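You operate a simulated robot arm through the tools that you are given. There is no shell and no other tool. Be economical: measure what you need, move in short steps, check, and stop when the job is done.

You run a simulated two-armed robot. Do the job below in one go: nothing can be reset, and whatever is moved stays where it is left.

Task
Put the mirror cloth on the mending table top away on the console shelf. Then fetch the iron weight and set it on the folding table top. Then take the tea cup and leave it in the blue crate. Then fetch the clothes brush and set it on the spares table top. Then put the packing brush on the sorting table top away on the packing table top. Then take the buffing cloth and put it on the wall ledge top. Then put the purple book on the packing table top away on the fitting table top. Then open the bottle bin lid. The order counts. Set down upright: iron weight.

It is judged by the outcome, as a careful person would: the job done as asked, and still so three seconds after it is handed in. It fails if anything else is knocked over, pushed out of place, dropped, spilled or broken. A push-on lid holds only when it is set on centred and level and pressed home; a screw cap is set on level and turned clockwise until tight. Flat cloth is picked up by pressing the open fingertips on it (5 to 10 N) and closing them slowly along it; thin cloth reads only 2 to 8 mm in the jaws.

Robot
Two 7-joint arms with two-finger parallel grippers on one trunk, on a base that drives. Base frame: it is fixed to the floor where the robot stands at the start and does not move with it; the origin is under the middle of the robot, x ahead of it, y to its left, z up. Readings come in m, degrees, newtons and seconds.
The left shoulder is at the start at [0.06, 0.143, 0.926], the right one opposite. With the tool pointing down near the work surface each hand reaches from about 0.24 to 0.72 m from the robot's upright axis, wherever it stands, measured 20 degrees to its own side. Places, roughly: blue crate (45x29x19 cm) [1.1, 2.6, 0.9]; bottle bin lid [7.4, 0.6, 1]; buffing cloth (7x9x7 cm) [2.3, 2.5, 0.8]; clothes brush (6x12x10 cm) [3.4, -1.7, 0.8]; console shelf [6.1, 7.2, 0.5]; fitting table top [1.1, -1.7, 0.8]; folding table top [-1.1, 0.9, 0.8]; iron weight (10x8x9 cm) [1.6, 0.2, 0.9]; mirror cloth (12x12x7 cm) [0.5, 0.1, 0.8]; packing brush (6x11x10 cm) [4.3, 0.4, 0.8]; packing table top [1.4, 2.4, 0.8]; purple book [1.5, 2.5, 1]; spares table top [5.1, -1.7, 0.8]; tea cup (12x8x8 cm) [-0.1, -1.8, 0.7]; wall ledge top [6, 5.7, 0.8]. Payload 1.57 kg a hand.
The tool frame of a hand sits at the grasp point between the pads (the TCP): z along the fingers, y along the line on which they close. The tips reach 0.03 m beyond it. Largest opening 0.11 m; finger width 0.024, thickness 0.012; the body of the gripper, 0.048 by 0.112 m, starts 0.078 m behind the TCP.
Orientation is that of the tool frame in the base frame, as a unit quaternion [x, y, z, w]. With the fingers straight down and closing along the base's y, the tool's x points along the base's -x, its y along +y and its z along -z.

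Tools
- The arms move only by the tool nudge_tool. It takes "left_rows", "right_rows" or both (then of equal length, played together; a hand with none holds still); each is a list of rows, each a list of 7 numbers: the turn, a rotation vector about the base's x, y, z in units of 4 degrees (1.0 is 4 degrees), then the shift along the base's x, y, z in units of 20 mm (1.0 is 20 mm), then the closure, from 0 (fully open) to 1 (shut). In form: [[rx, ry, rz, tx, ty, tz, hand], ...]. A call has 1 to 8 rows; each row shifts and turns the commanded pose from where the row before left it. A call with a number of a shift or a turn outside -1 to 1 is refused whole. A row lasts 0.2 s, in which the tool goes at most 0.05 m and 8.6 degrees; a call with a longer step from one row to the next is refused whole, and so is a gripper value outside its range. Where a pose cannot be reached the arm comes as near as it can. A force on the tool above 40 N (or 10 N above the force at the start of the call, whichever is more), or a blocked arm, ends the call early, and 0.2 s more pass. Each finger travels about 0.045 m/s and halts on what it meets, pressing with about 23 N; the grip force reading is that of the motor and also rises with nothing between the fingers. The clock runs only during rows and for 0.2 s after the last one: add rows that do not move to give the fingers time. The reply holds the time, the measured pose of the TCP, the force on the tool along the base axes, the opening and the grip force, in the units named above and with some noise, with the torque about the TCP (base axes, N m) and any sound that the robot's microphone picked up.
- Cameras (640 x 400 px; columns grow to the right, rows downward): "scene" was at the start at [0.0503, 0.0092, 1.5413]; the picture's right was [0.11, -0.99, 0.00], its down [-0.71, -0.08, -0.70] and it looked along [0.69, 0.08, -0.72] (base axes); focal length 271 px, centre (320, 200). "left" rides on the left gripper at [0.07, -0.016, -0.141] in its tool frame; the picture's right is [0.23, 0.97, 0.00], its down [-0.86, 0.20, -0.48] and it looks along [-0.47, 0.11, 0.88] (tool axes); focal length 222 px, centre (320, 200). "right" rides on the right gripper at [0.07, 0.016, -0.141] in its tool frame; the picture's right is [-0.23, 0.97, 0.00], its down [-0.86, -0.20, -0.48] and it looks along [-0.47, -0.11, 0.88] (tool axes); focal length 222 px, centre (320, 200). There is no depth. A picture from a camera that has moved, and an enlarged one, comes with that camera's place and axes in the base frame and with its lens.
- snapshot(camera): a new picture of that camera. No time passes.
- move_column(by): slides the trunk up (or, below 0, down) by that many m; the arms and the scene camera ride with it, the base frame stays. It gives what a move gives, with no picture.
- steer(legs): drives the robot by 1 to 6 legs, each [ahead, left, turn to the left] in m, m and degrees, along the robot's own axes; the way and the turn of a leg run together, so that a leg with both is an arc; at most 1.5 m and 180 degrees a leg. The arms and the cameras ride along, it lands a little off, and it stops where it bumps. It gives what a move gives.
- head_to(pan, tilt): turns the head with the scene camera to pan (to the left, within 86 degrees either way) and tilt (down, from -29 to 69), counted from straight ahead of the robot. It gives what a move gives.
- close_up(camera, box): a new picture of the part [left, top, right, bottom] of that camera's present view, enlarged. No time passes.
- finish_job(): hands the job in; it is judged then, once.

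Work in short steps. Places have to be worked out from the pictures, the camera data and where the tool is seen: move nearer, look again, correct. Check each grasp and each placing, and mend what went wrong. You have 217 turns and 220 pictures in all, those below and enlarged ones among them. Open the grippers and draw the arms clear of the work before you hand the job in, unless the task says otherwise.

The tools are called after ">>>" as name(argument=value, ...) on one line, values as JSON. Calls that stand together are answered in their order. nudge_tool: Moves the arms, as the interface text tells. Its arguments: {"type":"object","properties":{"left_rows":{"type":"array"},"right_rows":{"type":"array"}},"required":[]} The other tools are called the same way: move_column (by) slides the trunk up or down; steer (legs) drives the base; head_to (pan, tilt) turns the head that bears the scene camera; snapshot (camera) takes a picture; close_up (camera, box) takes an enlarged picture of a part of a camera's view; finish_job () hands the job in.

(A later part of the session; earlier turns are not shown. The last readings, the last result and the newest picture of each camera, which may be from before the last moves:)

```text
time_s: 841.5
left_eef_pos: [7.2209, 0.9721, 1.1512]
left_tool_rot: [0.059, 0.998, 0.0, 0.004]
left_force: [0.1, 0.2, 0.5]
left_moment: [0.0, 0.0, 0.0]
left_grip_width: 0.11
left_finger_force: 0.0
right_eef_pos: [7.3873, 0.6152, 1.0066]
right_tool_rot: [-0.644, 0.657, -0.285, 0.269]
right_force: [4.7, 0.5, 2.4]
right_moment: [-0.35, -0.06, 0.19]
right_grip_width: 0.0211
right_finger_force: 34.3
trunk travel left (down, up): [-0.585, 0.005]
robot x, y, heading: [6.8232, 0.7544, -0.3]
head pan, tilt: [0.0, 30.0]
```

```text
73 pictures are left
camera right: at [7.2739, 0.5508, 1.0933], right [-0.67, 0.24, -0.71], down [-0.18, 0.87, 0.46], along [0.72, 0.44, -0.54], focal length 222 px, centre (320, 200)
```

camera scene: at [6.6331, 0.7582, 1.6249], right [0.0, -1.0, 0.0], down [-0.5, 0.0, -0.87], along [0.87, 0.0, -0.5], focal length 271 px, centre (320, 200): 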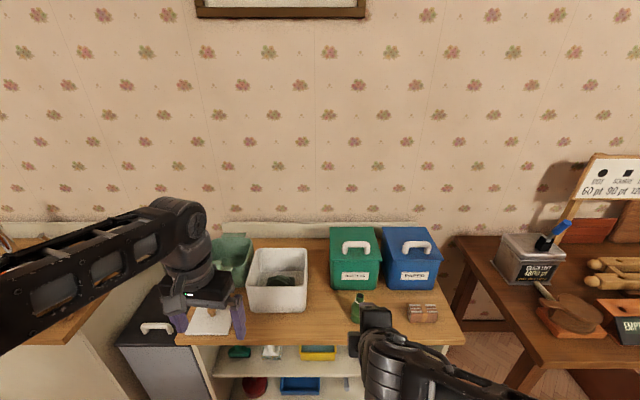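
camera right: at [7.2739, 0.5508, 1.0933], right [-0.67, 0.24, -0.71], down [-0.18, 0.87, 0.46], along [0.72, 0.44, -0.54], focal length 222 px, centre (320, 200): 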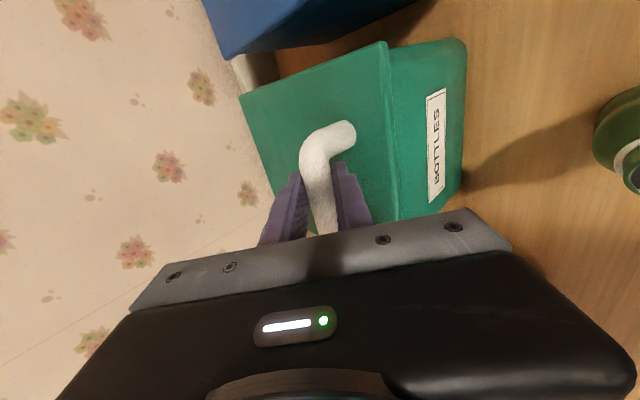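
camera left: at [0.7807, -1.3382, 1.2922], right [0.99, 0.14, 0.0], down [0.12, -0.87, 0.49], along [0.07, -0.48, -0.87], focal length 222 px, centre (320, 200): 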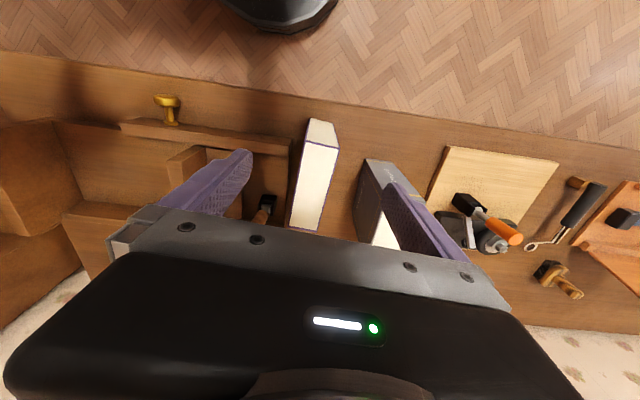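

Bar gripped. Begin lifting along the arc (first ~20°) and see how the lid behaves.

>>> nudge_tool(right_rows=[[0, 0, 0, 0.27, 0, 0.77, 1], [0, 0, 0, 0.33, 0, 0.73, 1], [0, 0, 0, 0.4, 0, 0.7, 1], [0, 0, 0, 0.43, 0, 0.67, 1]])

>>> snapshot(camera="right")

>>> close_up(camera="scene", box=[280, 200, 440, 320])

```text
time_s: 842.5
left_eef_pos: [7.22, 0.9716, 1.1516]
left_tool_rot: [0.06, 0.998, 0.001, 0.004]
left_force: [0.2, 0.5, 0.6]
left_moment: [0.0, -0.01, 0.02]
left_grip_width: 0.11
left_finger_force: 0.0
right_eef_pos: [7.4159, 0.616, 1.0648]
right_tool_rot: [-0.643, 0.658, -0.285, 0.269]
right_force: [-1.3, 0.6, -2.6]
right_moment: [-0.21, 0.26, 0.27]
right_grip_width: 0.0215
right_finger_force: 34.6
trunk travel left (down, up): [-0.585, 0.005]
robot x, y, heading: [6.8248, 0.7545, -0.2]
head pan, tilt: [0.0, 30.0]
```

```text
72 pictures are left
camera right: at [7.3015, 0.5507, 1.1507], right [-0.67, 0.24, -0.7], down [-0.18, 0.87, 0.46], along [0.72, 0.44, -0.54], focal length 222 px, centre (320, 200)
```

right: 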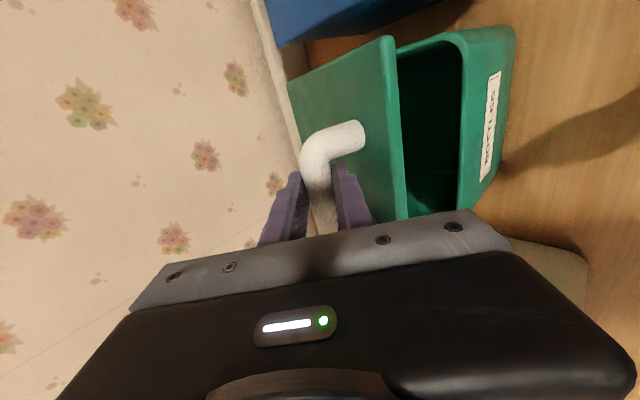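

```text
3.33 times, centred on (360, 260) of scene
camera zoom: at [6.8836, 0.7582, 1.6249], right [0.0, -1.0, 0.0], down [-0.5, 0.0, -0.87], along [0.87, 0.0, -0.5], focal length 902 px, centre (187, 0)
```

zoom: 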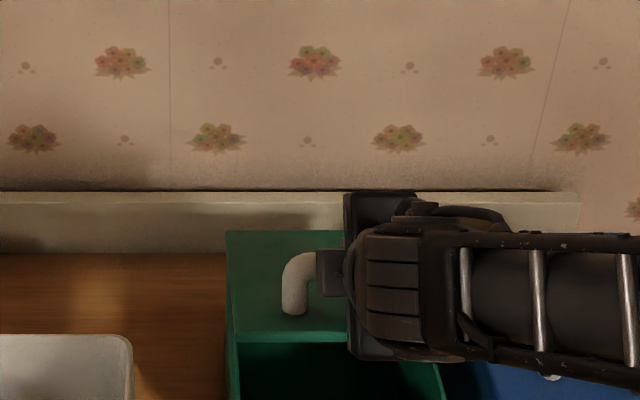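

It's a rear-hinged lid and it is opening. Continue the arc to ~60°.

>>> nudge_tool(right_rows=[[0, 0, 0, 0.5, 0, 0.63, 1], [0, 0, 0, 0.56, 0, 0.58, 1], [0, 0, 0, 0.6, 0, 0.53, 1], [0, 0, 0, 0.65, 0, 0.48, 1]])

>>> nudge_tool(right_rows=[[0, 0, 0, 0.68, 0, 0.42, 1], [0, 0, 0, 0.72, 0, 0.36, 1], [0, 0, 0, 0.75, 0, 0.29, 1], [0, 0, 0, 0.77, 0, 0.23, 1]])

>>> snapshot(camera="right")

>>> snapshot(camera="scene")

```text
time_s: 843.5
left_eef_pos: [7.2198, 0.9723, 1.1505]
left_tool_rot: [0.059, 0.998, 0.002, 0.003]
left_force: [-1.4, -1.0, -0.9]
left_moment: [0.02, 0.0, -0.02]
left_grip_width: 0.1103
left_finger_force: 0.1
right_eef_pos: [7.4621, 0.6149, 1.1076]
right_tool_rot: [-0.643, 0.658, -0.285, 0.268]
right_force: [-0.7, 2.6, -0.4]
right_moment: [-0.17, 0.16, 0.14]
right_grip_width: 0.0213
right_finger_force: 34.8
trunk travel left (down, up): [-0.585, 0.005]
robot x, y, heading: [6.8263, 0.7609, -0.3]
head pan, tilt: [0.0, 30.0]
```

```text
time_s: 844.5
left_eef_pos: [7.217, 0.9721, 1.1519]
left_tool_rot: [0.059, 0.998, 0.001, 0.005]
left_force: [0.7, -0.5, 0.5]
left_moment: [-0.01, 0.04, -0.02]
left_grip_width: 0.11
left_finger_force: 0.1
right_eef_pos: [7.5142, 0.615, 1.1324]
right_tool_rot: [-0.645, 0.659, -0.284, 0.264]
right_force: [-34.2, 1.3, 2.2]
right_moment: [-0.53, 5.93, 1.89]
right_grip_width: 0.021
right_finger_force: 34.4
trunk travel left (down, up): [-0.585, 0.005]
robot x, y, heading: [6.8221, 0.7576, -0.3]
head pan, tilt: [0.0, 30.0]
```

```text
70 pictures are left
camera right: at [7.4003, 0.5511, 1.2202], right [-0.67, 0.23, -0.7], down [-0.18, 0.87, 0.46], along [0.72, 0.44, -0.54], focal length 222 px, centre (320, 200)
```

right: 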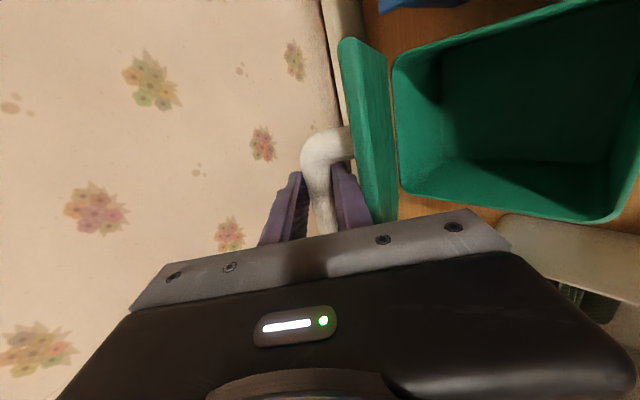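

```text
69 pictures are left
camera scene: at [6.8776, 0.7585, 1.6252], right [0.0, -1.0, 0.0], down [-0.5, 0.0, -0.87], along [0.87, 0.0, -0.5], focal length 271 px, centre (320, 200)
```

scene: 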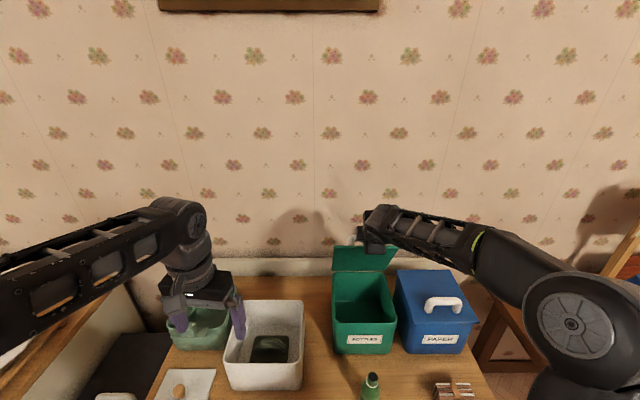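

There's a 34 N push-back — the lid edge is touching the palm. Zoom to judge the lid's angle.

>>> close_up(camera="scene", box=[310, 190, 450, 330])

```text
2.86 times, centred on (380, 260) of scene
camera zoom: at [6.8776, 0.7585, 1.6252], right [0.0, -1.0, 0.0], down [-0.5, 0.0, -0.87], along [0.87, 0.0, -0.5], focal length 774 px, centre (149, 29)
```

zoom: 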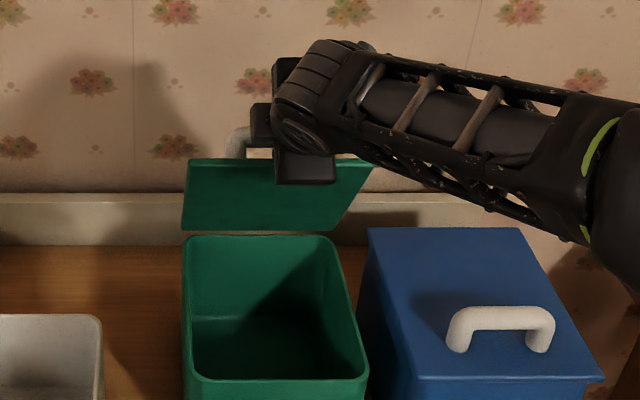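

The lid is ~62° open and its edge meets the right palm. I'll support and finish the opening with the left hand: first pitch the left hand to near-horizontal (closed), and relax the right slightly.

>>> nudge_tool(left_rows=[[0, -1, 0.2, -0.3, 0, 0, 0.3], [0, -1, 0.2, -0.3, 0, 0, 0.5], [0, -1, 0.2, -0.3, 0, 0, 0.8], [0, -1, 0.2, -0.3, 0, 0, 1], [0, -1, 0.2, -0.3, 0, 0, 1], [0, -1, 0.2, -0.3, 0, 0, 1], [0, -1, 0.2, -0.3, 0, 0, 1], [0, -1, 0.2, -0.3, 0, 0, 1]], right_rows=[[0, 0, 0, -0.3, 0, 0, 1], [0, 0, 0, 0, 0, 0, 1], [0, 0, 0, 0, 0, 0, 1], [0, 0, 0, 0, 0, 0, 1], [0, 0, 0, 0, 0, 0, 1], [0, 0, 0, 0, 0, 0, 1], [0, 0, 0, 0, 0, 0, 1], [0, 0, 0, 0, 0, 0, 1]])

>>> nudge_tool(left_rows=[[0, -1, 0, 0, -0.2, -0.3, 1], [0, -1, 0, 0, -0.2, -0.3, 1], [0, -1, 0, 0, -0.2, -0.3, 1], [0, -1, 0, 0, -0.2, -0.3, 1], [0, -1, 0, 0, -0.2, -0.3, 1], [0, -1, 0, 0, -0.2, -0.3, 1], [0, -1, 0, 0, -0.2, -0.3, 1], [0, -1, 0, 0, -0.2, -0.3, 1]])

>>> snapshot(camera="scene")

```text
time_s: 846.3
left_eef_pos: [7.1728, 0.9715, 1.152]
left_tool_rot: [0.001, 0.96, 0.018, 0.28]
left_force: [-0.4, 0.0, -0.3]
left_moment: [0.0, 0.01, 0.01]
left_grip_width: 0.0001
left_finger_force: 21.5
right_eef_pos: [7.5117, 0.6158, 1.1317]
right_tool_rot: [-0.645, 0.658, -0.284, 0.265]
right_force: [-22.0, 2.0, -11.2]
right_moment: [-1.08, 4.33, 1.08]
right_grip_width: 0.0208
right_finger_force: 34.8
trunk travel left (down, up): [-0.585, 0.005]
robot x, y, heading: [6.8224, 0.7584, -0.0]
head pan, tilt: [0.0, 30.0]
```

```text
time_s: 848.1
left_eef_pos: [7.2626, 0.9305, 1.2267]
left_tool_rot: [-0.004, 0.846, 0.018, 0.533]
left_force: [-0.2, 0.6, 0.6]
left_moment: [0.01, -0.03, 0.03]
left_grip_width: 0.0
left_finger_force: 21.5
left hand out of reach, approached as far as the arm can: row 1, 2, 3, 4, 5, 6, 7, 8
right_eef_pos: [7.512, 0.6155, 1.1322]
right_tool_rot: [-0.645, 0.658, -0.284, 0.265]
right_force: [-19.9, 1.5, -12.2]
right_moment: [-0.84, 4.29, 1.4]
right_grip_width: 0.0212
right_finger_force: 34.2
trunk travel left (down, up): [-0.585, 0.005]
robot x, y, heading: [6.8244, 0.7571, -0.2]
head pan, tilt: [0.0, 30.0]
```

```text
67 pictures are left
camera scene: at [6.8818, 0.7581, 1.625], right [0.0, -1.0, 0.0], down [-0.5, 0.0, -0.87], along [0.87, 0.0, -0.5], focal length 271 px, centre (320, 200)
```

scene: 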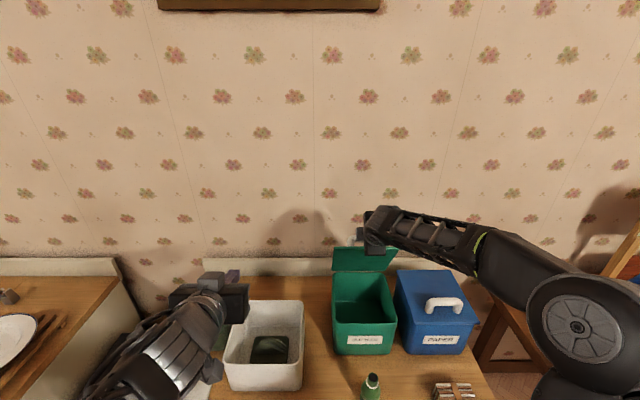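

Left hand is pitched ~64°. Move it in front of the lid's inner face (y≈0.70, z≈1.10).

>>> nudge_tool(left_rows=[[0, 0, 0, 0.7, -1, -0.8, 1], [0, 0, 0, 0.7, -1, -0.8, 1], [0, 0, 0, 0.7, -1, -0.8, 1], [0, 0, 0, 0.7, -1, -0.8, 1], [0, 0, 0, 0.7, -1, -0.8, 1], [0, 0, 0, 0.7, -1, -0.8, 1], [0, 0, 0, 0.7, -1, -0.8, 1], [0, 0, 0, 0.7, -1, -0.8, 1]])

>>> nudge_tool(left_rows=[[0, 0, 0, 0.2, -0.9, 0, 1], [0, 0, 0, 0.2, -0.9, 0, 1], [0, 0, 0, 0.2, -0.9, 0, 1], [0, 0, 0, 0.2, -0.6, 0, 1]])

>>> snapshot(camera="left")

>>> close_up(camera="scene", box=[280, 200, 440, 340])

```text
time_s: 849.5
left_eef_pos: [7.3033, 0.7405, 1.1615]
left_tool_rot: [0.04, 0.844, -0.096, 0.526]
left_force: [0.1, 0.2, -0.1]
left_moment: [-0.01, 0.0, -0.02]
left_grip_width: 0.0001
left_finger_force: 21.1
right_eef_pos: [7.5099, 0.616, 1.1304]
right_tool_rot: [-0.646, 0.659, -0.283, 0.263]
right_force: [-13.5, -3.3, 2.9]
right_moment: [0.15, 2.19, 1.49]
right_grip_width: 0.0212
right_finger_force: 34.5
trunk travel left (down, up): [-0.585, 0.005]
robot x, y, heading: [6.8201, 0.7581, -0.2]
head pan, tilt: [0.0, 30.0]
stopped in row 6 (left hand): the arm was blocked; the commanded pose is now the measured one
```

```text
time_s: 850.5
left_eef_pos: [7.3084, 0.6594, 1.1783]
left_tool_rot: [0.02, 0.848, -0.163, 0.505]
left_force: [0.1, 0.6, 1.5]
left_moment: [0.0, -0.03, 0.01]
left_grip_width: 0.0001
left_finger_force: 21.3
right_eef_pos: [7.5097, 0.6164, 1.1307]
right_tool_rot: [-0.646, 0.659, -0.284, 0.262]
right_force: [-9.9, -2.4, 4.9]
right_moment: [-0.51, 1.49, 0.61]
right_grip_width: 0.0211
right_finger_force: 34.3
trunk travel left (down, up): [-0.585, 0.005]
robot x, y, heading: [6.825, 0.7547, -0.1]
head pan, tilt: [0.0, 30.0]
stopped in row 4 (left hand): the arm was blocked; the commanded pose is now the measured one
```

```text
66 pictures are left
camera left: at [7.1514, 0.6763, 1.1825], right [0.08, 0.89, -0.45], down [0.05, 0.44, 0.9], along [1.0, -0.1, -0.01], focal length 222 px, centre (320, 200)
```

left: 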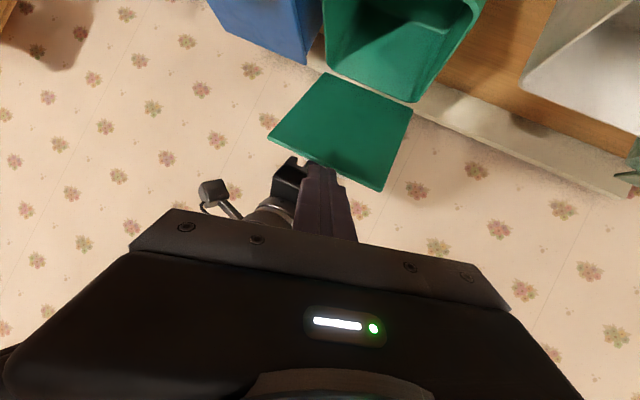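

```text
2.86 times, centred on (360, 270) of scene
camera zoom: at [6.8803, 0.758, 1.6252], right [0.0, -1.0, 0.0], down [-0.5, 0.0, -0.87], along [0.87, 0.0, -0.5], focal length 774 px, centre (206, 0)
```

zoom: 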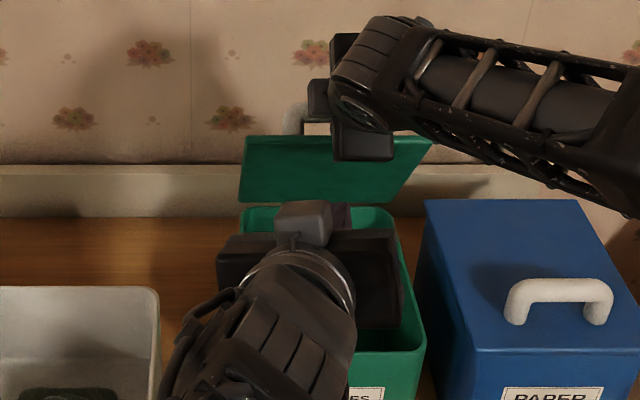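

The left arm got blocked partway and yawed; tip is too high and too far right. Correct: yaw back, y +5 cm, z −8 cm.

>>> nudge_tool(left_rows=[[0, 0, 0.6, -0.2, 0.5, -0.4, 1], [0, 0, 0.6, 0, 0.5, -0.5, 1], [0, 0, 0.6, 0, 0.4, -0.5, 1], [0, 0, 0.6, 0, 0.3, -0.5, 1], [0, 0, 0.6, 0, 0.3, -0.5, 1], [0, 0, 0.6, 0, 0.3, -0.5, 1], [0, 0, 0.6, 0, 0, -0.5, 1], [0, 0, 0.6, 0, 0, -0.5, 1]])

>>> snapshot(camera="left")

>>> snapshot(camera="scene")

```text
time_s: 851.5
left_eef_pos: [7.3016, 0.6863, 1.1549]
left_tool_rot: [-0.077, 0.854, -0.19, 0.478]
left_force: [0.0, -0.1, 0.7]
left_moment: [0.0, -0.02, 0.01]
left_grip_width: 0.0001
left_finger_force: 21.1
right_eef_pos: [7.5084, 0.6162, 1.1312]
right_tool_rot: [-0.646, 0.659, -0.284, 0.263]
right_force: [-10.3, -2.6, 7.6]
right_moment: [-0.24, 1.49, 0.7]
right_grip_width: 0.0212
right_finger_force: 34.5
trunk travel left (down, up): [-0.585, 0.005]
robot x, y, heading: [6.824, 0.7579, -0.2]
head pan, tilt: [0.0, 30.0]
stopped in row 4 (left hand): the arm was blocked; the commanded pose is now the measured one
```

```text
64 pictures are left
camera left: at [7.1441, 0.6833, 1.1711], right [-0.07, 0.82, -0.57], down [0.06, 0.57, 0.82], along [1.0, 0.02, -0.09], focal length 222 px, centre (320, 200)
```

left: 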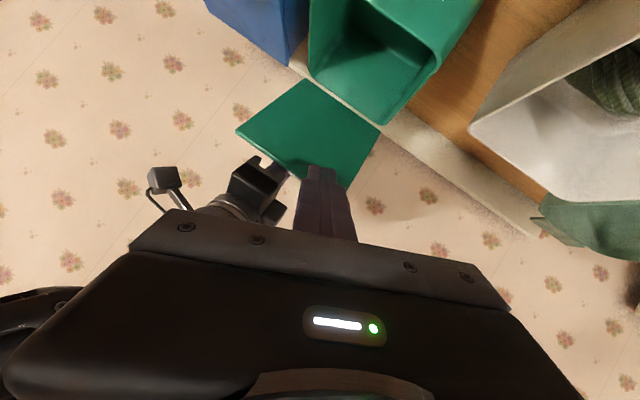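

```text
63 pictures are left
camera scene: at [6.8804, 0.7579, 1.6251], right [0.0, -1.0, 0.0], down [-0.5, 0.0, -0.87], along [0.87, 0.0, -0.5], focal length 271 px, centre (320, 200)
```

scene: 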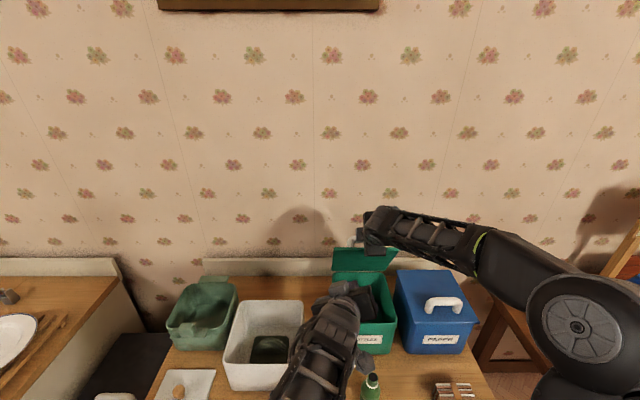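

Too folded to go straight down; move forward-and-down instead (arm extends).

>>> nudge_tool(left_rows=[[0, 0, 0.3, 0.9, 0.2, -0.3, 1], [0, 0, 0.3, 0.9, 0.2, -0.6, 1], [0, 0, 0.3, 0.8, 0.1, -0.8, 1], [0, 0, 0.3, 0.6, 0.1, -0.8, 1], [0, 0, 0, 0, 0, 0, 1]])

>>> snapshot(camera="left")

>>> close_up(camera="scene", box=[280, 200, 440, 340])

```text
time_s: 852.7
left_eef_pos: [7.3664, 0.6976, 1.1043]
left_tool_rot: [-0.112, 0.85, -0.17, 0.486]
left_force: [0.7, 0.0, -0.2]
left_moment: [0.02, -0.03, -0.04]
left_grip_width: 0.0
left_finger_force: 20.9
right_eef_pos: [7.5093, 0.6145, 1.1308]
right_tool_rot: [-0.645, 0.658, -0.285, 0.264]
right_force: [-13.4, -0.4, 9.6]
right_moment: [-0.7, 1.89, 0.49]
right_grip_width: 0.0216
right_finger_force: 34.5
trunk travel left (down, up): [-0.585, 0.005]
robot x, y, heading: [6.8205, 0.7574, -0.1]
head pan, tilt: [0.0, 30.0]
```

```text
62 pictures are left
camera left: at [7.2091, 0.6822, 1.1207], right [-0.14, 0.81, -0.57], down [0.01, 0.57, 0.82], along [0.99, 0.11, -0.09], focal length 222 px, centre (320, 200)
```

left: 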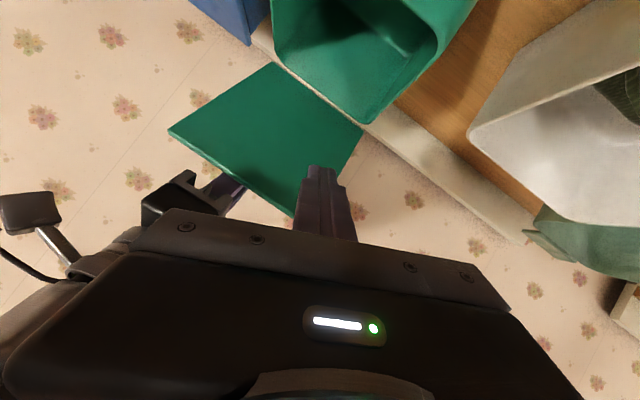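

```text
2.86 times, centred on (360, 270) of scene
camera zoom: at [6.8798, 0.7582, 1.6251], right [0.0, -1.0, 0.0], down [-0.5, 0.0, -0.87], along [0.87, 0.0, -0.5], focal length 774 px, centre (206, 0)
```

zoom: 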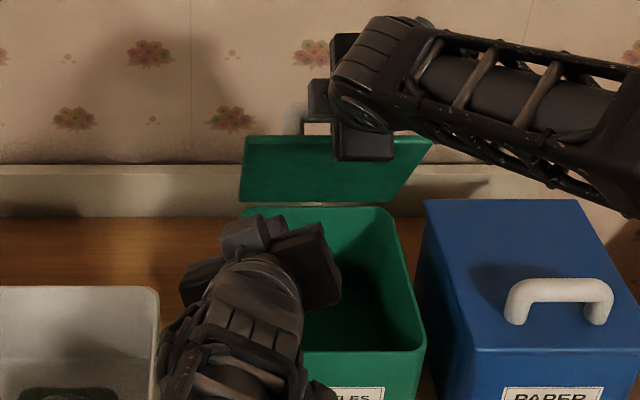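

Tip is at about (7.39, 0.692, 1.09), in front of the lid's inner face. Advance +x until contact.

>>> nudge_tool(left_rows=[[0, 0, 0, 0.8, 0, 0, 1], [0, 0, 0, 0.8, 0, 0, 1], [0, 0, 0, 0.8, 0, 0, 1], [0, 0, 0, 0.8, 0, 0, 1], [0, 0, 0, 0.5, 0, 0, 1], [0, 0, 0, 0.4, 0, 0, 1], [0, 0, 0, 0.4, 0, 0, 1]])

>>> close_up(camera="scene", box=[280, 200, 440, 340])

>>> snapshot(camera="left")

```text
time_s: 854.2
left_eef_pos: [7.4456, 0.6971, 1.1025]
left_tool_rot: [-0.11, 0.852, -0.17, 0.483]
left_force: [-6.6, 1.2, -0.7]
left_moment: [0.0, -0.02, -0.03]
left_grip_width: 0.0
left_finger_force: 20.8
right_eef_pos: [7.51, 0.6149, 1.1308]
right_tool_rot: [-0.647, 0.657, -0.284, 0.263]
right_force: [-11.5, 0.0, 10.8]
right_moment: [-0.78, 2.2, 0.19]
right_grip_width: 0.0212
right_finger_force: 34.7
trunk travel left (down, up): [-0.585, 0.005]
robot x, y, heading: [6.8226, 0.759, 0.2]
head pan, tilt: [0.0, 30.0]
stopped in row 7 (left hand): the force on the tool passed its limit (the readings are from after the stop); the commanded pose is now the measured one
```

```text
2.86 times, centred on (360, 270) of scene
camera zoom: at [6.8789, 0.7586, 1.6252], right [0.0, -1.0, 0.0], down [-0.5, 0.0, -0.87], along [0.87, 0.0, -0.5], focal length 774 px, centre (206, 0)
```

zoom: 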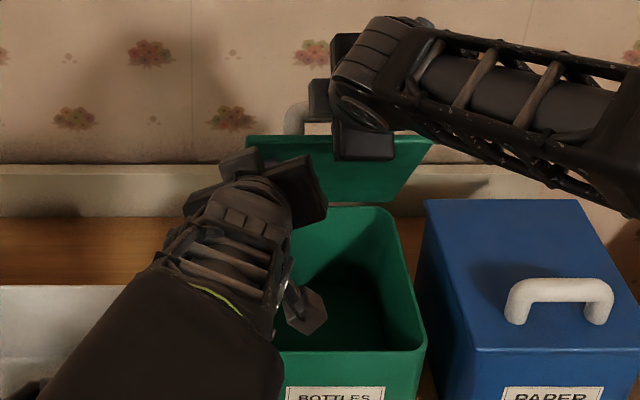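

```text
59 pictures are left
camera left: at [7.289, 0.6822, 1.1194], right [-0.14, 0.81, -0.56], down [0.02, 0.57, 0.82], along [0.99, 0.1, -0.1], focal length 222 px, centre (320, 200)
```

left: 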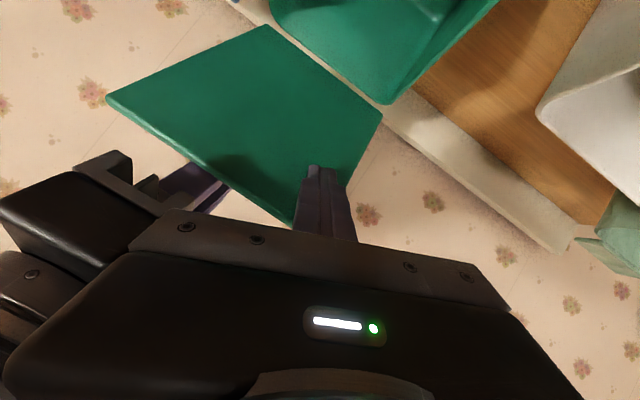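

Left fingertip is on the lid's inner face. Now the right hand releases the bar slightly and withdraws along its axis while the left holds.

>>> nudge_tool(right_rows=[[0, 0, 0, 0, 0, 0, 0.75], [0, 0, 0, 0, 0, 0, 0.68], [0, 0, 0, -0.3, 0, 0.3, 0.68], [0, 0, 0, -0.7, 0, 0.7, 0.68], [0, 0, 0, -0.7, 0, 0.7, 0.68], [0, 0, 0, -0.7, 0, 0.7, 0.68], [0, 0, 0, -0.7, 0, 0.7, 0.68], [0, 0, 0, -0.7, 0, 0.7, 0.68]], left_rows=[[0, 0, 0, 0.2, 0, 0, 1], [0, 0, 0, 0.1, 0, 0, 1], [0, 0, 0, 0, 0, 0, 1], [0, 0, 0, 0, 0, 0, 1], [0, 0, 0, 0, 0, 0, 1], [0, 0, 0, 0, 0, 0, 1], [0, 0, 0, 0, 0, 0, 1], [0, 0, 0, 0, 0, 0, 1]])

>>> close_up(camera="scene", box=[280, 200, 440, 340])

>>> snapshot(camera="left")

```text
time_s: 854.6
left_eef_pos: [7.4454, 0.6973, 1.1003]
left_tool_rot: [-0.11, 0.855, -0.169, 0.479]
left_force: [-19.2, 4.9, 1.8]
left_moment: [0.01, 0.0, -0.04]
left_grip_width: 0.0
left_finger_force: 21.7
right_eef_pos: [7.511, 0.6152, 1.1322]
right_tool_rot: [-0.646, 0.656, -0.286, 0.265]
right_force: [-0.2, -0.3, 11.2]
right_moment: [-0.65, 2.02, 0.1]
right_grip_width: 0.0279
right_finger_force: 0.1
trunk travel left (down, up): [-0.585, 0.005]
robot x, y, heading: [6.8221, 0.7564, -0.0]
head pan, tilt: [0.0, 30.0]
stopped in row 2 (left hand): the force on the tool passed its limit (the readings are from after the stop); the commanded pose is now the measured one
```

```text
2.86 times, centred on (360, 270) of scene
camera zoom: at [6.8774, 0.7594, 1.6253], right [0.0, -1.0, 0.0], down [-0.5, 0.0, -0.87], along [0.87, 0.0, -0.5], focal length 774 px, centre (206, 0)
```

zoom: 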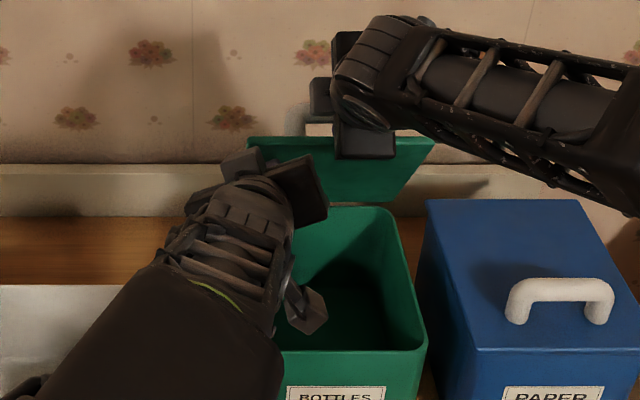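

```text
57 pictures are left
camera left: at [7.2887, 0.6821, 1.1191], right [-0.14, 0.82, -0.56], down [0.03, 0.57, 0.82], along [0.99, 0.1, -0.1], focal length 222 px, centre (320, 200)
```

left: 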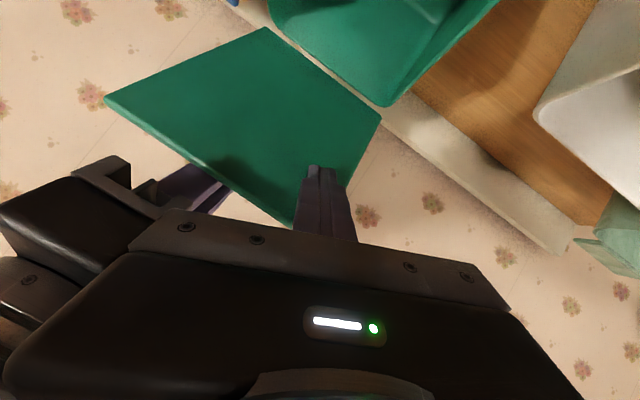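

Left bears ~19 N now; right is at 28 mm. Withdraw the right hand along its axis alone.

>>> nudge_tool(right_rows=[[0, 0, 0, 0, 0, 0, 0.7], [0, 0, 0, -0.4, 0, 0.4, 0.7], [0, 0, 0, -0.7, 0, 0.7, 0.7], [0, 0, 0, -0.7, 0, 0.7, 0.7], [0, 0, 0, -0.7, 0, 0.7, 0.7], [0, 0, 0, -0.7, 0, 0.7, 0.7]])

>>> close_up(camera="scene", box=[280, 180, 440, 320])

>>> snapshot(camera="left")

```text
time_s: 855.1
left_eef_pos: [7.4451, 0.6953, 1.0988]
left_tool_rot: [-0.11, 0.855, -0.169, 0.478]
left_force: [-12.9, 3.2, 0.2]
left_moment: [-0.01, 0.0, -0.06]
left_grip_width: 0.0
left_finger_force: 21.3
right_eef_pos: [7.5099, 0.6163, 1.1313]
right_tool_rot: [-0.646, 0.656, -0.284, 0.266]
right_force: [1.5, 0.8, 8.2]
right_moment: [-0.42, 1.12, -0.04]
right_grip_width: 0.0268
right_finger_force: 0.1
trunk travel left (down, up): [-0.585, 0.005]
robot x, y, heading: [6.8247, 0.7585, -0.2]
head pan, tilt: [0.0, 30.0]
stopped in row 2 (left hand): the force on the tool passed its limit (the readings are from after the stop); the commanded pose is now the measured one
```

```text
2.86 times, centred on (360, 250) of scene
camera zoom: at [6.879, 0.7591, 1.625], right [0.0, -1.0, 0.0], down [-0.5, 0.0, -0.87], along [0.87, 0.0, -0.5], focal length 774 px, centre (206, 57)
```

zoom: 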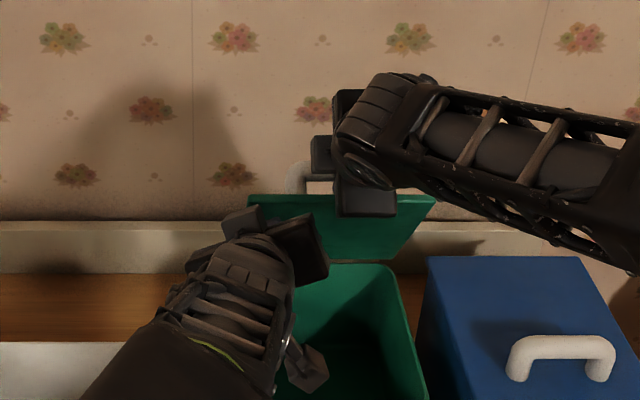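

```text
55 pictures are left
camera left: at [7.2888, 0.6817, 1.118], right [-0.14, 0.82, -0.56], down [0.03, 0.57, 0.82], along [0.99, 0.1, -0.11], focal length 222 px, centre (320, 200)
```

left: 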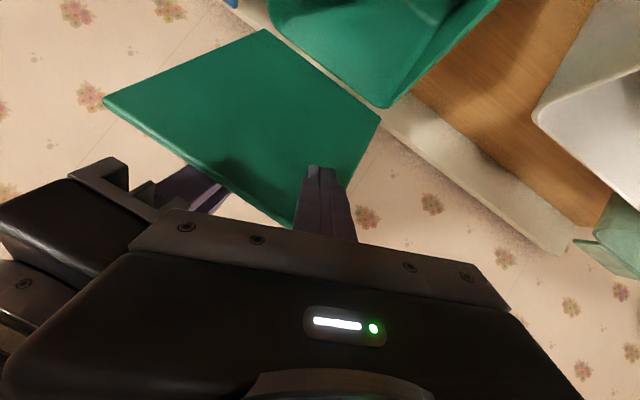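

Opening wider presses the lid against the left finger. Keep the present opening and slide the right hand back along its axis in small steps.

>>> nudge_tool(right_rows=[[0, 0, 0, -0.3, 0, 0.35, 0.757], [0, 0, 0, -0.4, 0, 0.45, 0.757], [0, 0, 0, -0.6, 0, 0.65, 0.757], [0, 0, 0, -0.7, 0, 0.7, 0.757], [0, 0, 0, -0.7, 0, 0.7, 0.757], [0, 0, 0, -0.7, 0, 0.7, 0.757]])

>>> close_up(camera="scene", box=[280, 180, 440, 320])

```text
time_s: 855.6
left_eef_pos: [7.4445, 0.695, 1.0963]
left_tool_rot: [-0.11, 0.857, -0.167, 0.475]
left_force: [-5.9, 2.3, -2.0]
left_moment: [-0.01, 0.11, 0.0]
left_grip_width: 0.0
left_finger_force: 21.2
right_eef_pos: [7.5047, 0.6151, 1.1336]
right_tool_rot: [-0.648, 0.657, -0.282, 0.263]
right_force: [2.1, 1.5, 1.8]
right_moment: [0.11, 0.36, 0.05]
right_grip_width: 0.024
right_finger_force: 0.1
trunk travel left (down, up): [-0.585, 0.005]
robot x, y, heading: [6.8212, 0.7585, 0.0]
head pan, tilt: [0.0, 30.0]
stopped in row 2 (left hand): the force on the tool passed its limit (the readings are from after the stop); the commanded pose is now the measured one
```

```text
2.86 times, centred on (360, 250) of scene
camera zoom: at [6.8816, 0.759, 1.6249], right [0.0, -1.0, 0.0], down [-0.5, 0.0, -0.87], along [0.87, 0.0, -0.5], focal length 774 px, centre (206, 57)
```

zoom: 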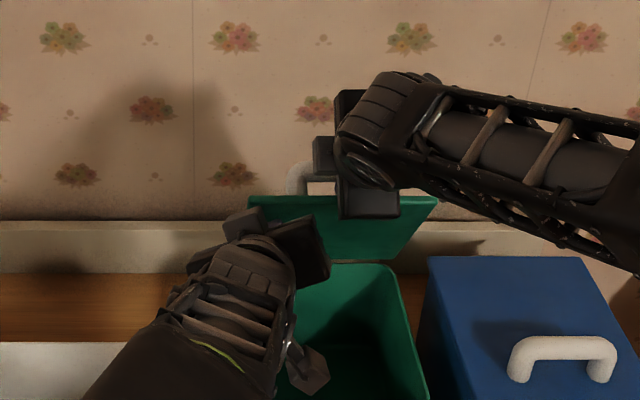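

The right fingers drag the lid. Give slack: retreat the left tip 1.5 cm so the lid can settle on it as the right opens and withdraws.

>>> nudge_tool(left_rows=[[0, 0, 0, -0.4, 0, 0, 1], [0, 0, 0, -0.4, 0, 0, 1], [0, 0, 0, 0, 0, 0, 1], [0, 0, 0, 0, 0, 0, 1], [0, 0, 0, 0, 0, 0, 1]], right_rows=[[0, 0, 0, 0, 0, 0, 0.78], [0, 0, 0, 0, 0, 0, 0.7], [0, 0, 0, 0, 0, 0, 0.6], [0, 0, 0, 0, 0, 0, 0.55], [0, 0, 0, 0, 0, 0, 0.55]])

>>> snapshot(camera="right")

>>> snapshot(camera="left")

```text
time_s: 856.8
left_eef_pos: [7.4297, 0.6945, 1.0988]
left_tool_rot: [-0.109, 0.856, -0.169, 0.477]
left_force: [0.6, 0.0, -0.7]
left_moment: [0.02, -0.01, -0.02]
left_grip_width: 0.0001
left_finger_force: 20.8
right_eef_pos: [7.5057, 0.614, 1.1333]
right_tool_rot: [-0.648, 0.658, -0.282, 0.26]
right_force: [-2.0, -0.3, -0.2]
right_moment: [0.01, -0.01, -0.01]
right_grip_width: 0.0495
right_finger_force: 0.0
trunk travel left (down, up): [-0.585, 0.005]
robot x, y, heading: [6.8223, 0.7618, 0.4]
head pan, tilt: [0.0, 30.0]
```

```text
53 pictures are left
camera right: at [7.3924, 0.5495, 1.2218], right [-0.68, 0.23, -0.7], down [-0.18, 0.87, 0.46], along [0.71, 0.44, -0.55], focal length 222 px, centre (320, 200)
```

right: 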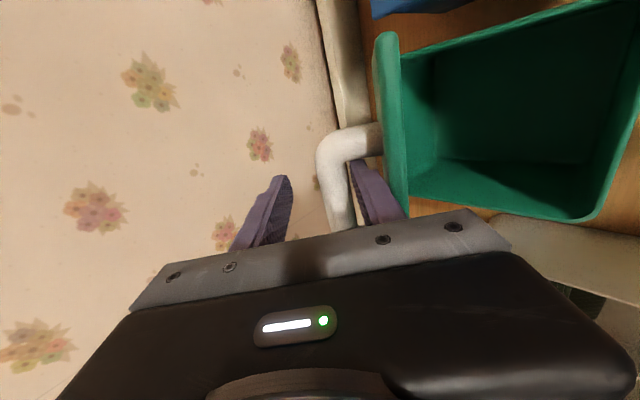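

```text
52 pictures are left
camera left: at [7.2743, 0.6805, 1.1175], right [-0.14, 0.82, -0.56], down [0.03, 0.57, 0.82], along [0.99, 0.1, -0.11], focal length 222 px, centre (320, 200)
```

left: 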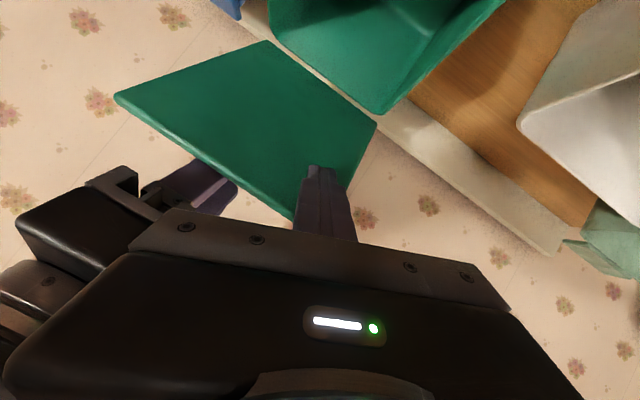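

Both hands read zero force, yet the lid stays: the hinge has friction. Withdraw the right hand along its axis.

>>> nudge_tool(right_rows=[[0, 0, 0, -0.5, 0, 0.5, 0.55], [0, 0, 0, -0.7, 0, 0.7, 0.55], [0, 0, 0, -0.7, 0, 0.7, 0.55], [0, 0, 0, -0.8, 0, 0.6, 0.55], [0, 0, 0, -1, 0, 0.4, 0.55], [0, 0, 0, -1, -0.2, 0.2, 0.55], [0, 0, 0, -1, -0.3, 0, 0.5], [0, 0, 0, -1, -0.3, 0, 0.5]])

>>> snapshot(camera="scene")

```text
time_s: 858.6
left_eef_pos: [7.4299, 0.6941, 1.098]
left_tool_rot: [-0.109, 0.856, -0.169, 0.477]
left_force: [-0.3, 0.6, 0.4]
left_moment: [-0.01, -0.03, 0.0]
left_grip_width: 0.0001
left_finger_force: 21.3
right_eef_pos: [7.3687, 0.5975, 1.1933]
right_tool_rot: [-0.648, 0.657, -0.282, 0.262]
right_force: [0.3, 0.4, -0.5]
right_moment: [0.0, 0.01, 0.01]
right_grip_width: 0.0551
right_finger_force: 0.0
trunk travel left (down, up): [-0.585, 0.005]
robot x, y, heading: [6.8201, 0.7587, 0.3]
head pan, tilt: [0.0, 30.0]
```

```text
51 pictures are left
camera scene: at [6.8812, 0.7584, 1.625], right [0.0, -1.0, 0.0], down [-0.5, 0.0, -0.87], along [0.87, 0.0, -0.5], focal length 271 px, centre (320, 200)
```

scene: 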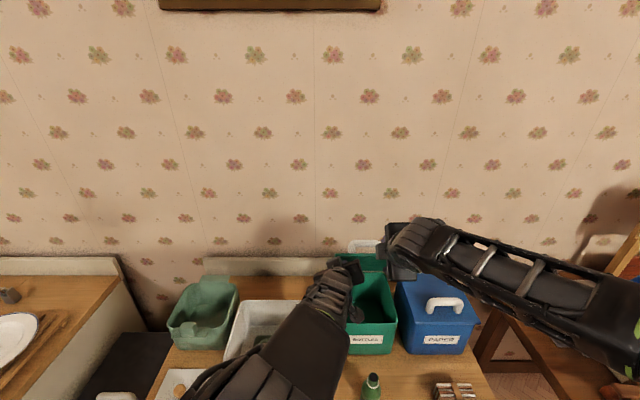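

The lid stays put. Push its inner face with the left hand in +x to open it fully.

>>> nudge_tool(left_rows=[[0, 0, 0, 1, 0, 0, 1], [0, 0, 0, 0.8, 0, 0, 1], [0, 0, 0, 0.6, 0, 0, 1], [0, 0, 0, 0.6, 0, 0, 1], [0, 0, 0, 0.6, 0, 0, 1], [0, 0, 0, 0.6, 0, 0, 1], [0, 0, 0, 0.6, 0, 0, 1], [0, 0, 0, 0.6, 0, 0, 1]])

>>> snapshot(camera="scene")

>>> snapshot(camera="left")

```text
time_s: 860.1
left_eef_pos: [7.5098, 0.6925, 1.0953]
left_tool_rot: [-0.109, 0.859, -0.168, 0.472]
left_force: [-32.4, 6.1, 9.1]
left_moment: [-0.13, -0.13, 0.03]
left_grip_width: 0.0
left_finger_force: 21.0
right_eef_pos: [7.3651, 0.599, 1.1957]
right_tool_rot: [-0.648, 0.656, -0.283, 0.263]
right_force: [-0.8, 0.5, -0.3]
right_moment: [-0.03, -0.01, -0.03]
right_grip_width: 0.0549
right_finger_force: 0.0
trunk travel left (down, up): [-0.585, 0.005]
robot x, y, heading: [6.8203, 0.7606, 0.2]
head pan, tilt: [0.0, 30.0]
stopped in row 7 (left hand): the force on the tool passed its limit (the readings are from after the stop); the commanded pose is now the measured one
```

```text
50 pictures are left
camera scene: at [6.8745, 0.7602, 1.6254], right [0.0, -1.0, 0.0], down [-0.5, 0.0, -0.87], along [0.87, 0.0, -0.5], focal length 271 px, centre (320, 200)
```

scene: 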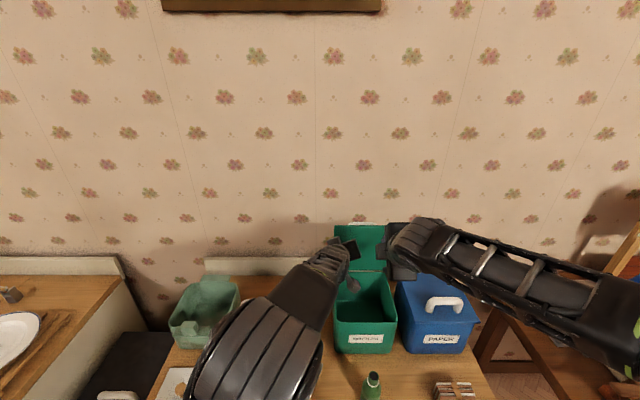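

```text
49 pictures are left
camera left: at [7.3534, 0.6795, 1.1167], right [-0.15, 0.82, -0.56], down [0.04, 0.57, 0.82], along [0.99, 0.1, -0.12], focal length 222 px, centre (320, 200)
```

left: 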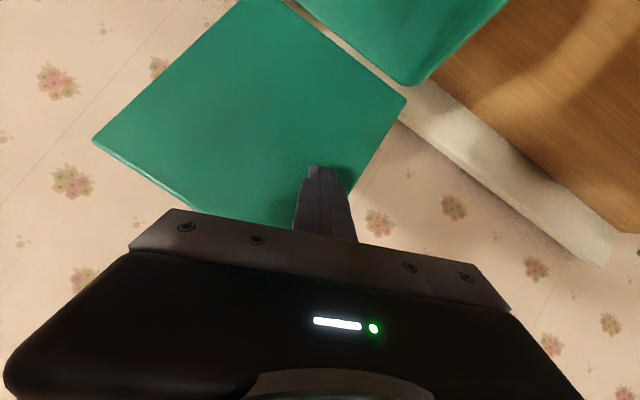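

The lid is now about 85° and resists hard — likely at its stop. Look closely.

>>> close_up(camera="scene", box=[290, 190, 430, 310])

>>> snapshot(camera="right")

```text
3.33 times, centred on (360, 250) of scene
camera zoom: at [6.8745, 0.7602, 1.6254], right [0.0, -1.0, 0.0], down [-0.5, 0.0, -0.87], along [0.87, 0.0, -0.5], focal length 902 px, centre (187, 33)
```

zoom: 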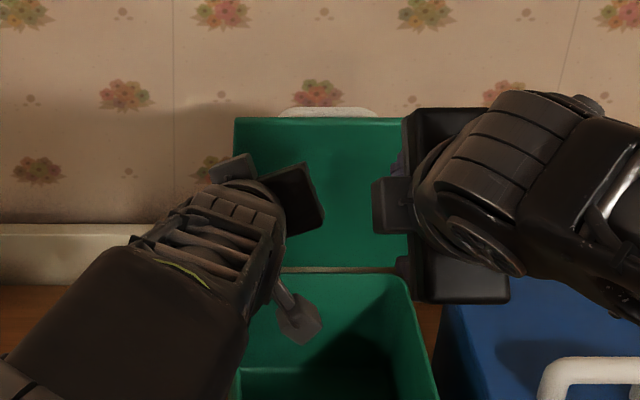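

```text
47 pictures are left
camera right: at [7.2512, 0.5343, 1.2847], right [-0.68, 0.23, -0.7], down [-0.18, 0.87, 0.46], along [0.71, 0.44, -0.55], focal length 222 px, centre (320, 200)
```

right: 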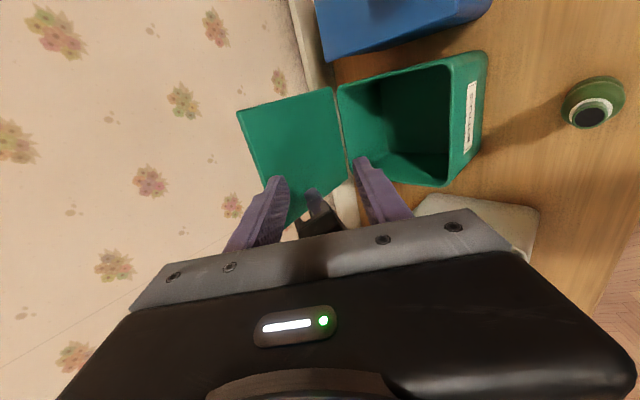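

Retreat the left hand and check that the lid stays open.

>>> nudge_tool(left_rows=[[0, 0, 0, -0.7, 0, 0, 1], [0, 0, 0, -0.8, 0.2, 0, 1], [0, 0, 0, -0.8, 0.6, 0.2, 1], [0, 0, 0, -0.6, 1, 0.4, 1], [0, 0, 0, -0.4, 1, 0.4, 1], [0, 0, 0, -0.3, 1, 0.4, 1]], right_rows=[[0, 0, 0, 0, -0.5, 0.2, 0.5], [0, 0, 0, -0.5, -1, 0.2, 0.5], [0, 0, 0, -0.5, -1, 0.2, 0.5], [0, 0, 0, -0.5, -1, 0.2, 0.5], [0, 0, 0, -0.5, -1, 0, 0.5], [0, 0, 0, -0.5, -1, 0, 0.5]])

>>> close_up(camera="scene", box=[290, 190, 430, 310])

>>> snapshot(camera="right")

```text
time_s: 861.5
left_eef_pos: [7.4423, 0.7685, 1.1215]
left_tool_rot: [-0.108, 0.859, -0.168, 0.472]
left_force: [0.3, 0.5, 0.2]
left_moment: [0.01, -0.05, -0.05]
left_grip_width: 0.0
left_finger_force: 21.6
right_eef_pos: [7.3181, 0.4876, 1.2112]
right_tool_rot: [-0.647, 0.658, -0.283, 0.262]
right_force: [-0.9, 1.1, -0.3]
right_moment: [0.01, -0.02, -0.01]
right_grip_width: 0.0549
right_finger_force: 0.0
trunk travel left (down, up): [-0.585, 0.005]
robot x, y, heading: [6.8207, 0.7586, 0.3]
head pan, tilt: [0.0, 30.0]
```

```text
3.33 times, centred on (360, 250) of scene
camera zoom: at [6.8805, 0.7589, 1.625], right [0.0, -1.0, 0.0], down [-0.5, 0.0, -0.87], along [0.87, 0.0, -0.5], focal length 902 px, centre (187, 33)
```

zoom: 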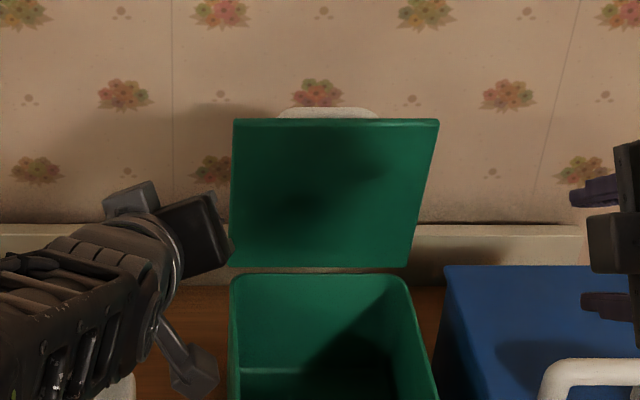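

```text
45 pictures are left
camera right: at [7.2057, 0.4225, 1.2996], right [-0.68, 0.23, -0.7], down [-0.18, 0.87, 0.46], along [0.71, 0.44, -0.55], focal length 222 px, centre (320, 200)
```

right: 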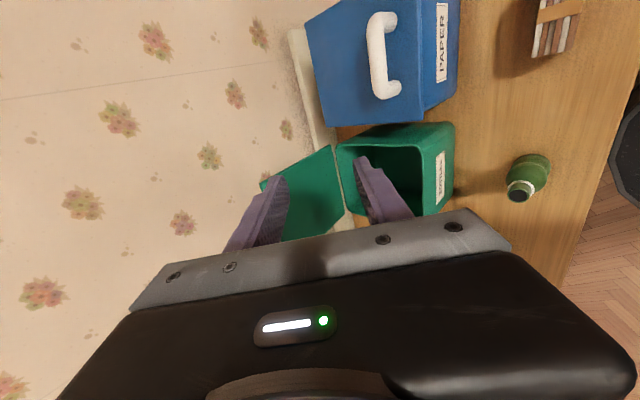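

The lid stays by itself at ~83–85°. I'll make one more gentle push higher up to confirm it's at its stop.

>>> nudge_tool(left_rows=[[0, 0, 0, 0, -1, 0.2, 1], [0, 0, 0, 0, -1, 0.2, 1], [0, 0, 0, 0, -1, 0.2, 1], [0, 0, 0, 0, -1, 0, 1], [0, 0, 0, 0.8, 0, 0, 1], [0, 0, 0, 0.8, 0, 0, 1], [0, 0, 0, 0.8, 0, 0, 1], [0, 0, 0, 0.6, 0, 0, 1]])

>>> nudge_tool(left_rows=[[0, 0, 0, 0.5, 0, 0, 1], [0, 0, 0, 0.5, 0, 0, 1], [0, 0, 0, 0.5, 0, 0, 1], [0, 0, 0, 0.5, 0, 0, 1], [0, 0, 0, 0.5, 0, 0, 1]])

>>> close_up(camera="scene", box=[290, 190, 430, 310])

```text
time_s: 863.3
left_eef_pos: [7.5024, 0.6878, 1.1331]
left_tool_rot: [-0.108, 0.859, -0.168, 0.472]
left_force: [-1.2, -0.1, -0.9]
left_moment: [0.02, -0.03, 0.01]
left_grip_width: 0.0
left_finger_force: 21.4
right_eef_pos: [7.3186, 0.4871, 1.2103]
right_tool_rot: [-0.648, 0.658, -0.283, 0.261]
right_force: [0.1, -0.3, 0.2]
right_moment: [0.01, -0.02, 0.0]
right_grip_width: 0.055
right_finger_force: 0.1
trunk travel left (down, up): [-0.585, 0.005]
robot x, y, heading: [6.8192, 0.7598, 0.5]
head pan, tilt: [0.0, 30.0]
```

```text
time_s: 863.8
left_eef_pos: [7.5051, 0.6874, 1.1324]
left_tool_rot: [-0.107, 0.861, -0.169, 0.467]
left_force: [-32.9, 7.3, 10.1]
left_moment: [-0.04, -0.16, 0.09]
left_grip_width: 0.0003
left_finger_force: 21.3
right_eef_pos: [7.3132, 0.4904, 1.2127]
right_tool_rot: [-0.647, 0.657, -0.284, 0.262]
right_force: [0.6, 0.2, -1.3]
right_moment: [-0.03, -0.04, 0.02]
right_grip_width: 0.0552
right_finger_force: 0.2
trunk travel left (down, up): [-0.585, 0.005]
robot x, y, heading: [6.8197, 0.7577, 0.3]
head pan, tilt: [0.0, 30.0]
stopped in row 2 (left hand): the force on the tool passed its limit (the readings are from after the stop); the commanded pose is now the measured one
```

```text
3.33 times, centred on (360, 250) of scene
camera zoom: at [6.8732, 0.7606, 1.6255], right [0.0, -1.0, 0.0], down [-0.5, 0.0, -0.87], along [0.87, 0.0, -0.5], focal length 902 px, centre (187, 33)
```

zoom: 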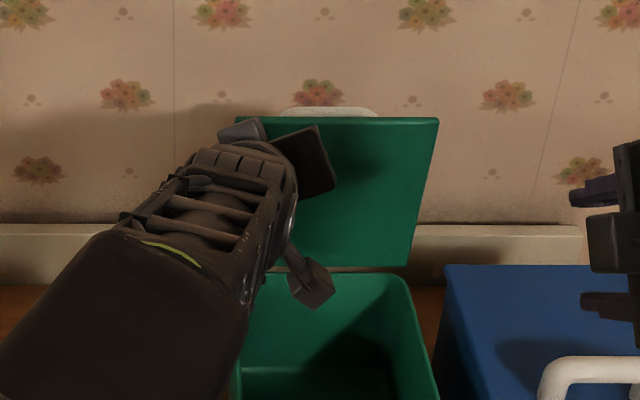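

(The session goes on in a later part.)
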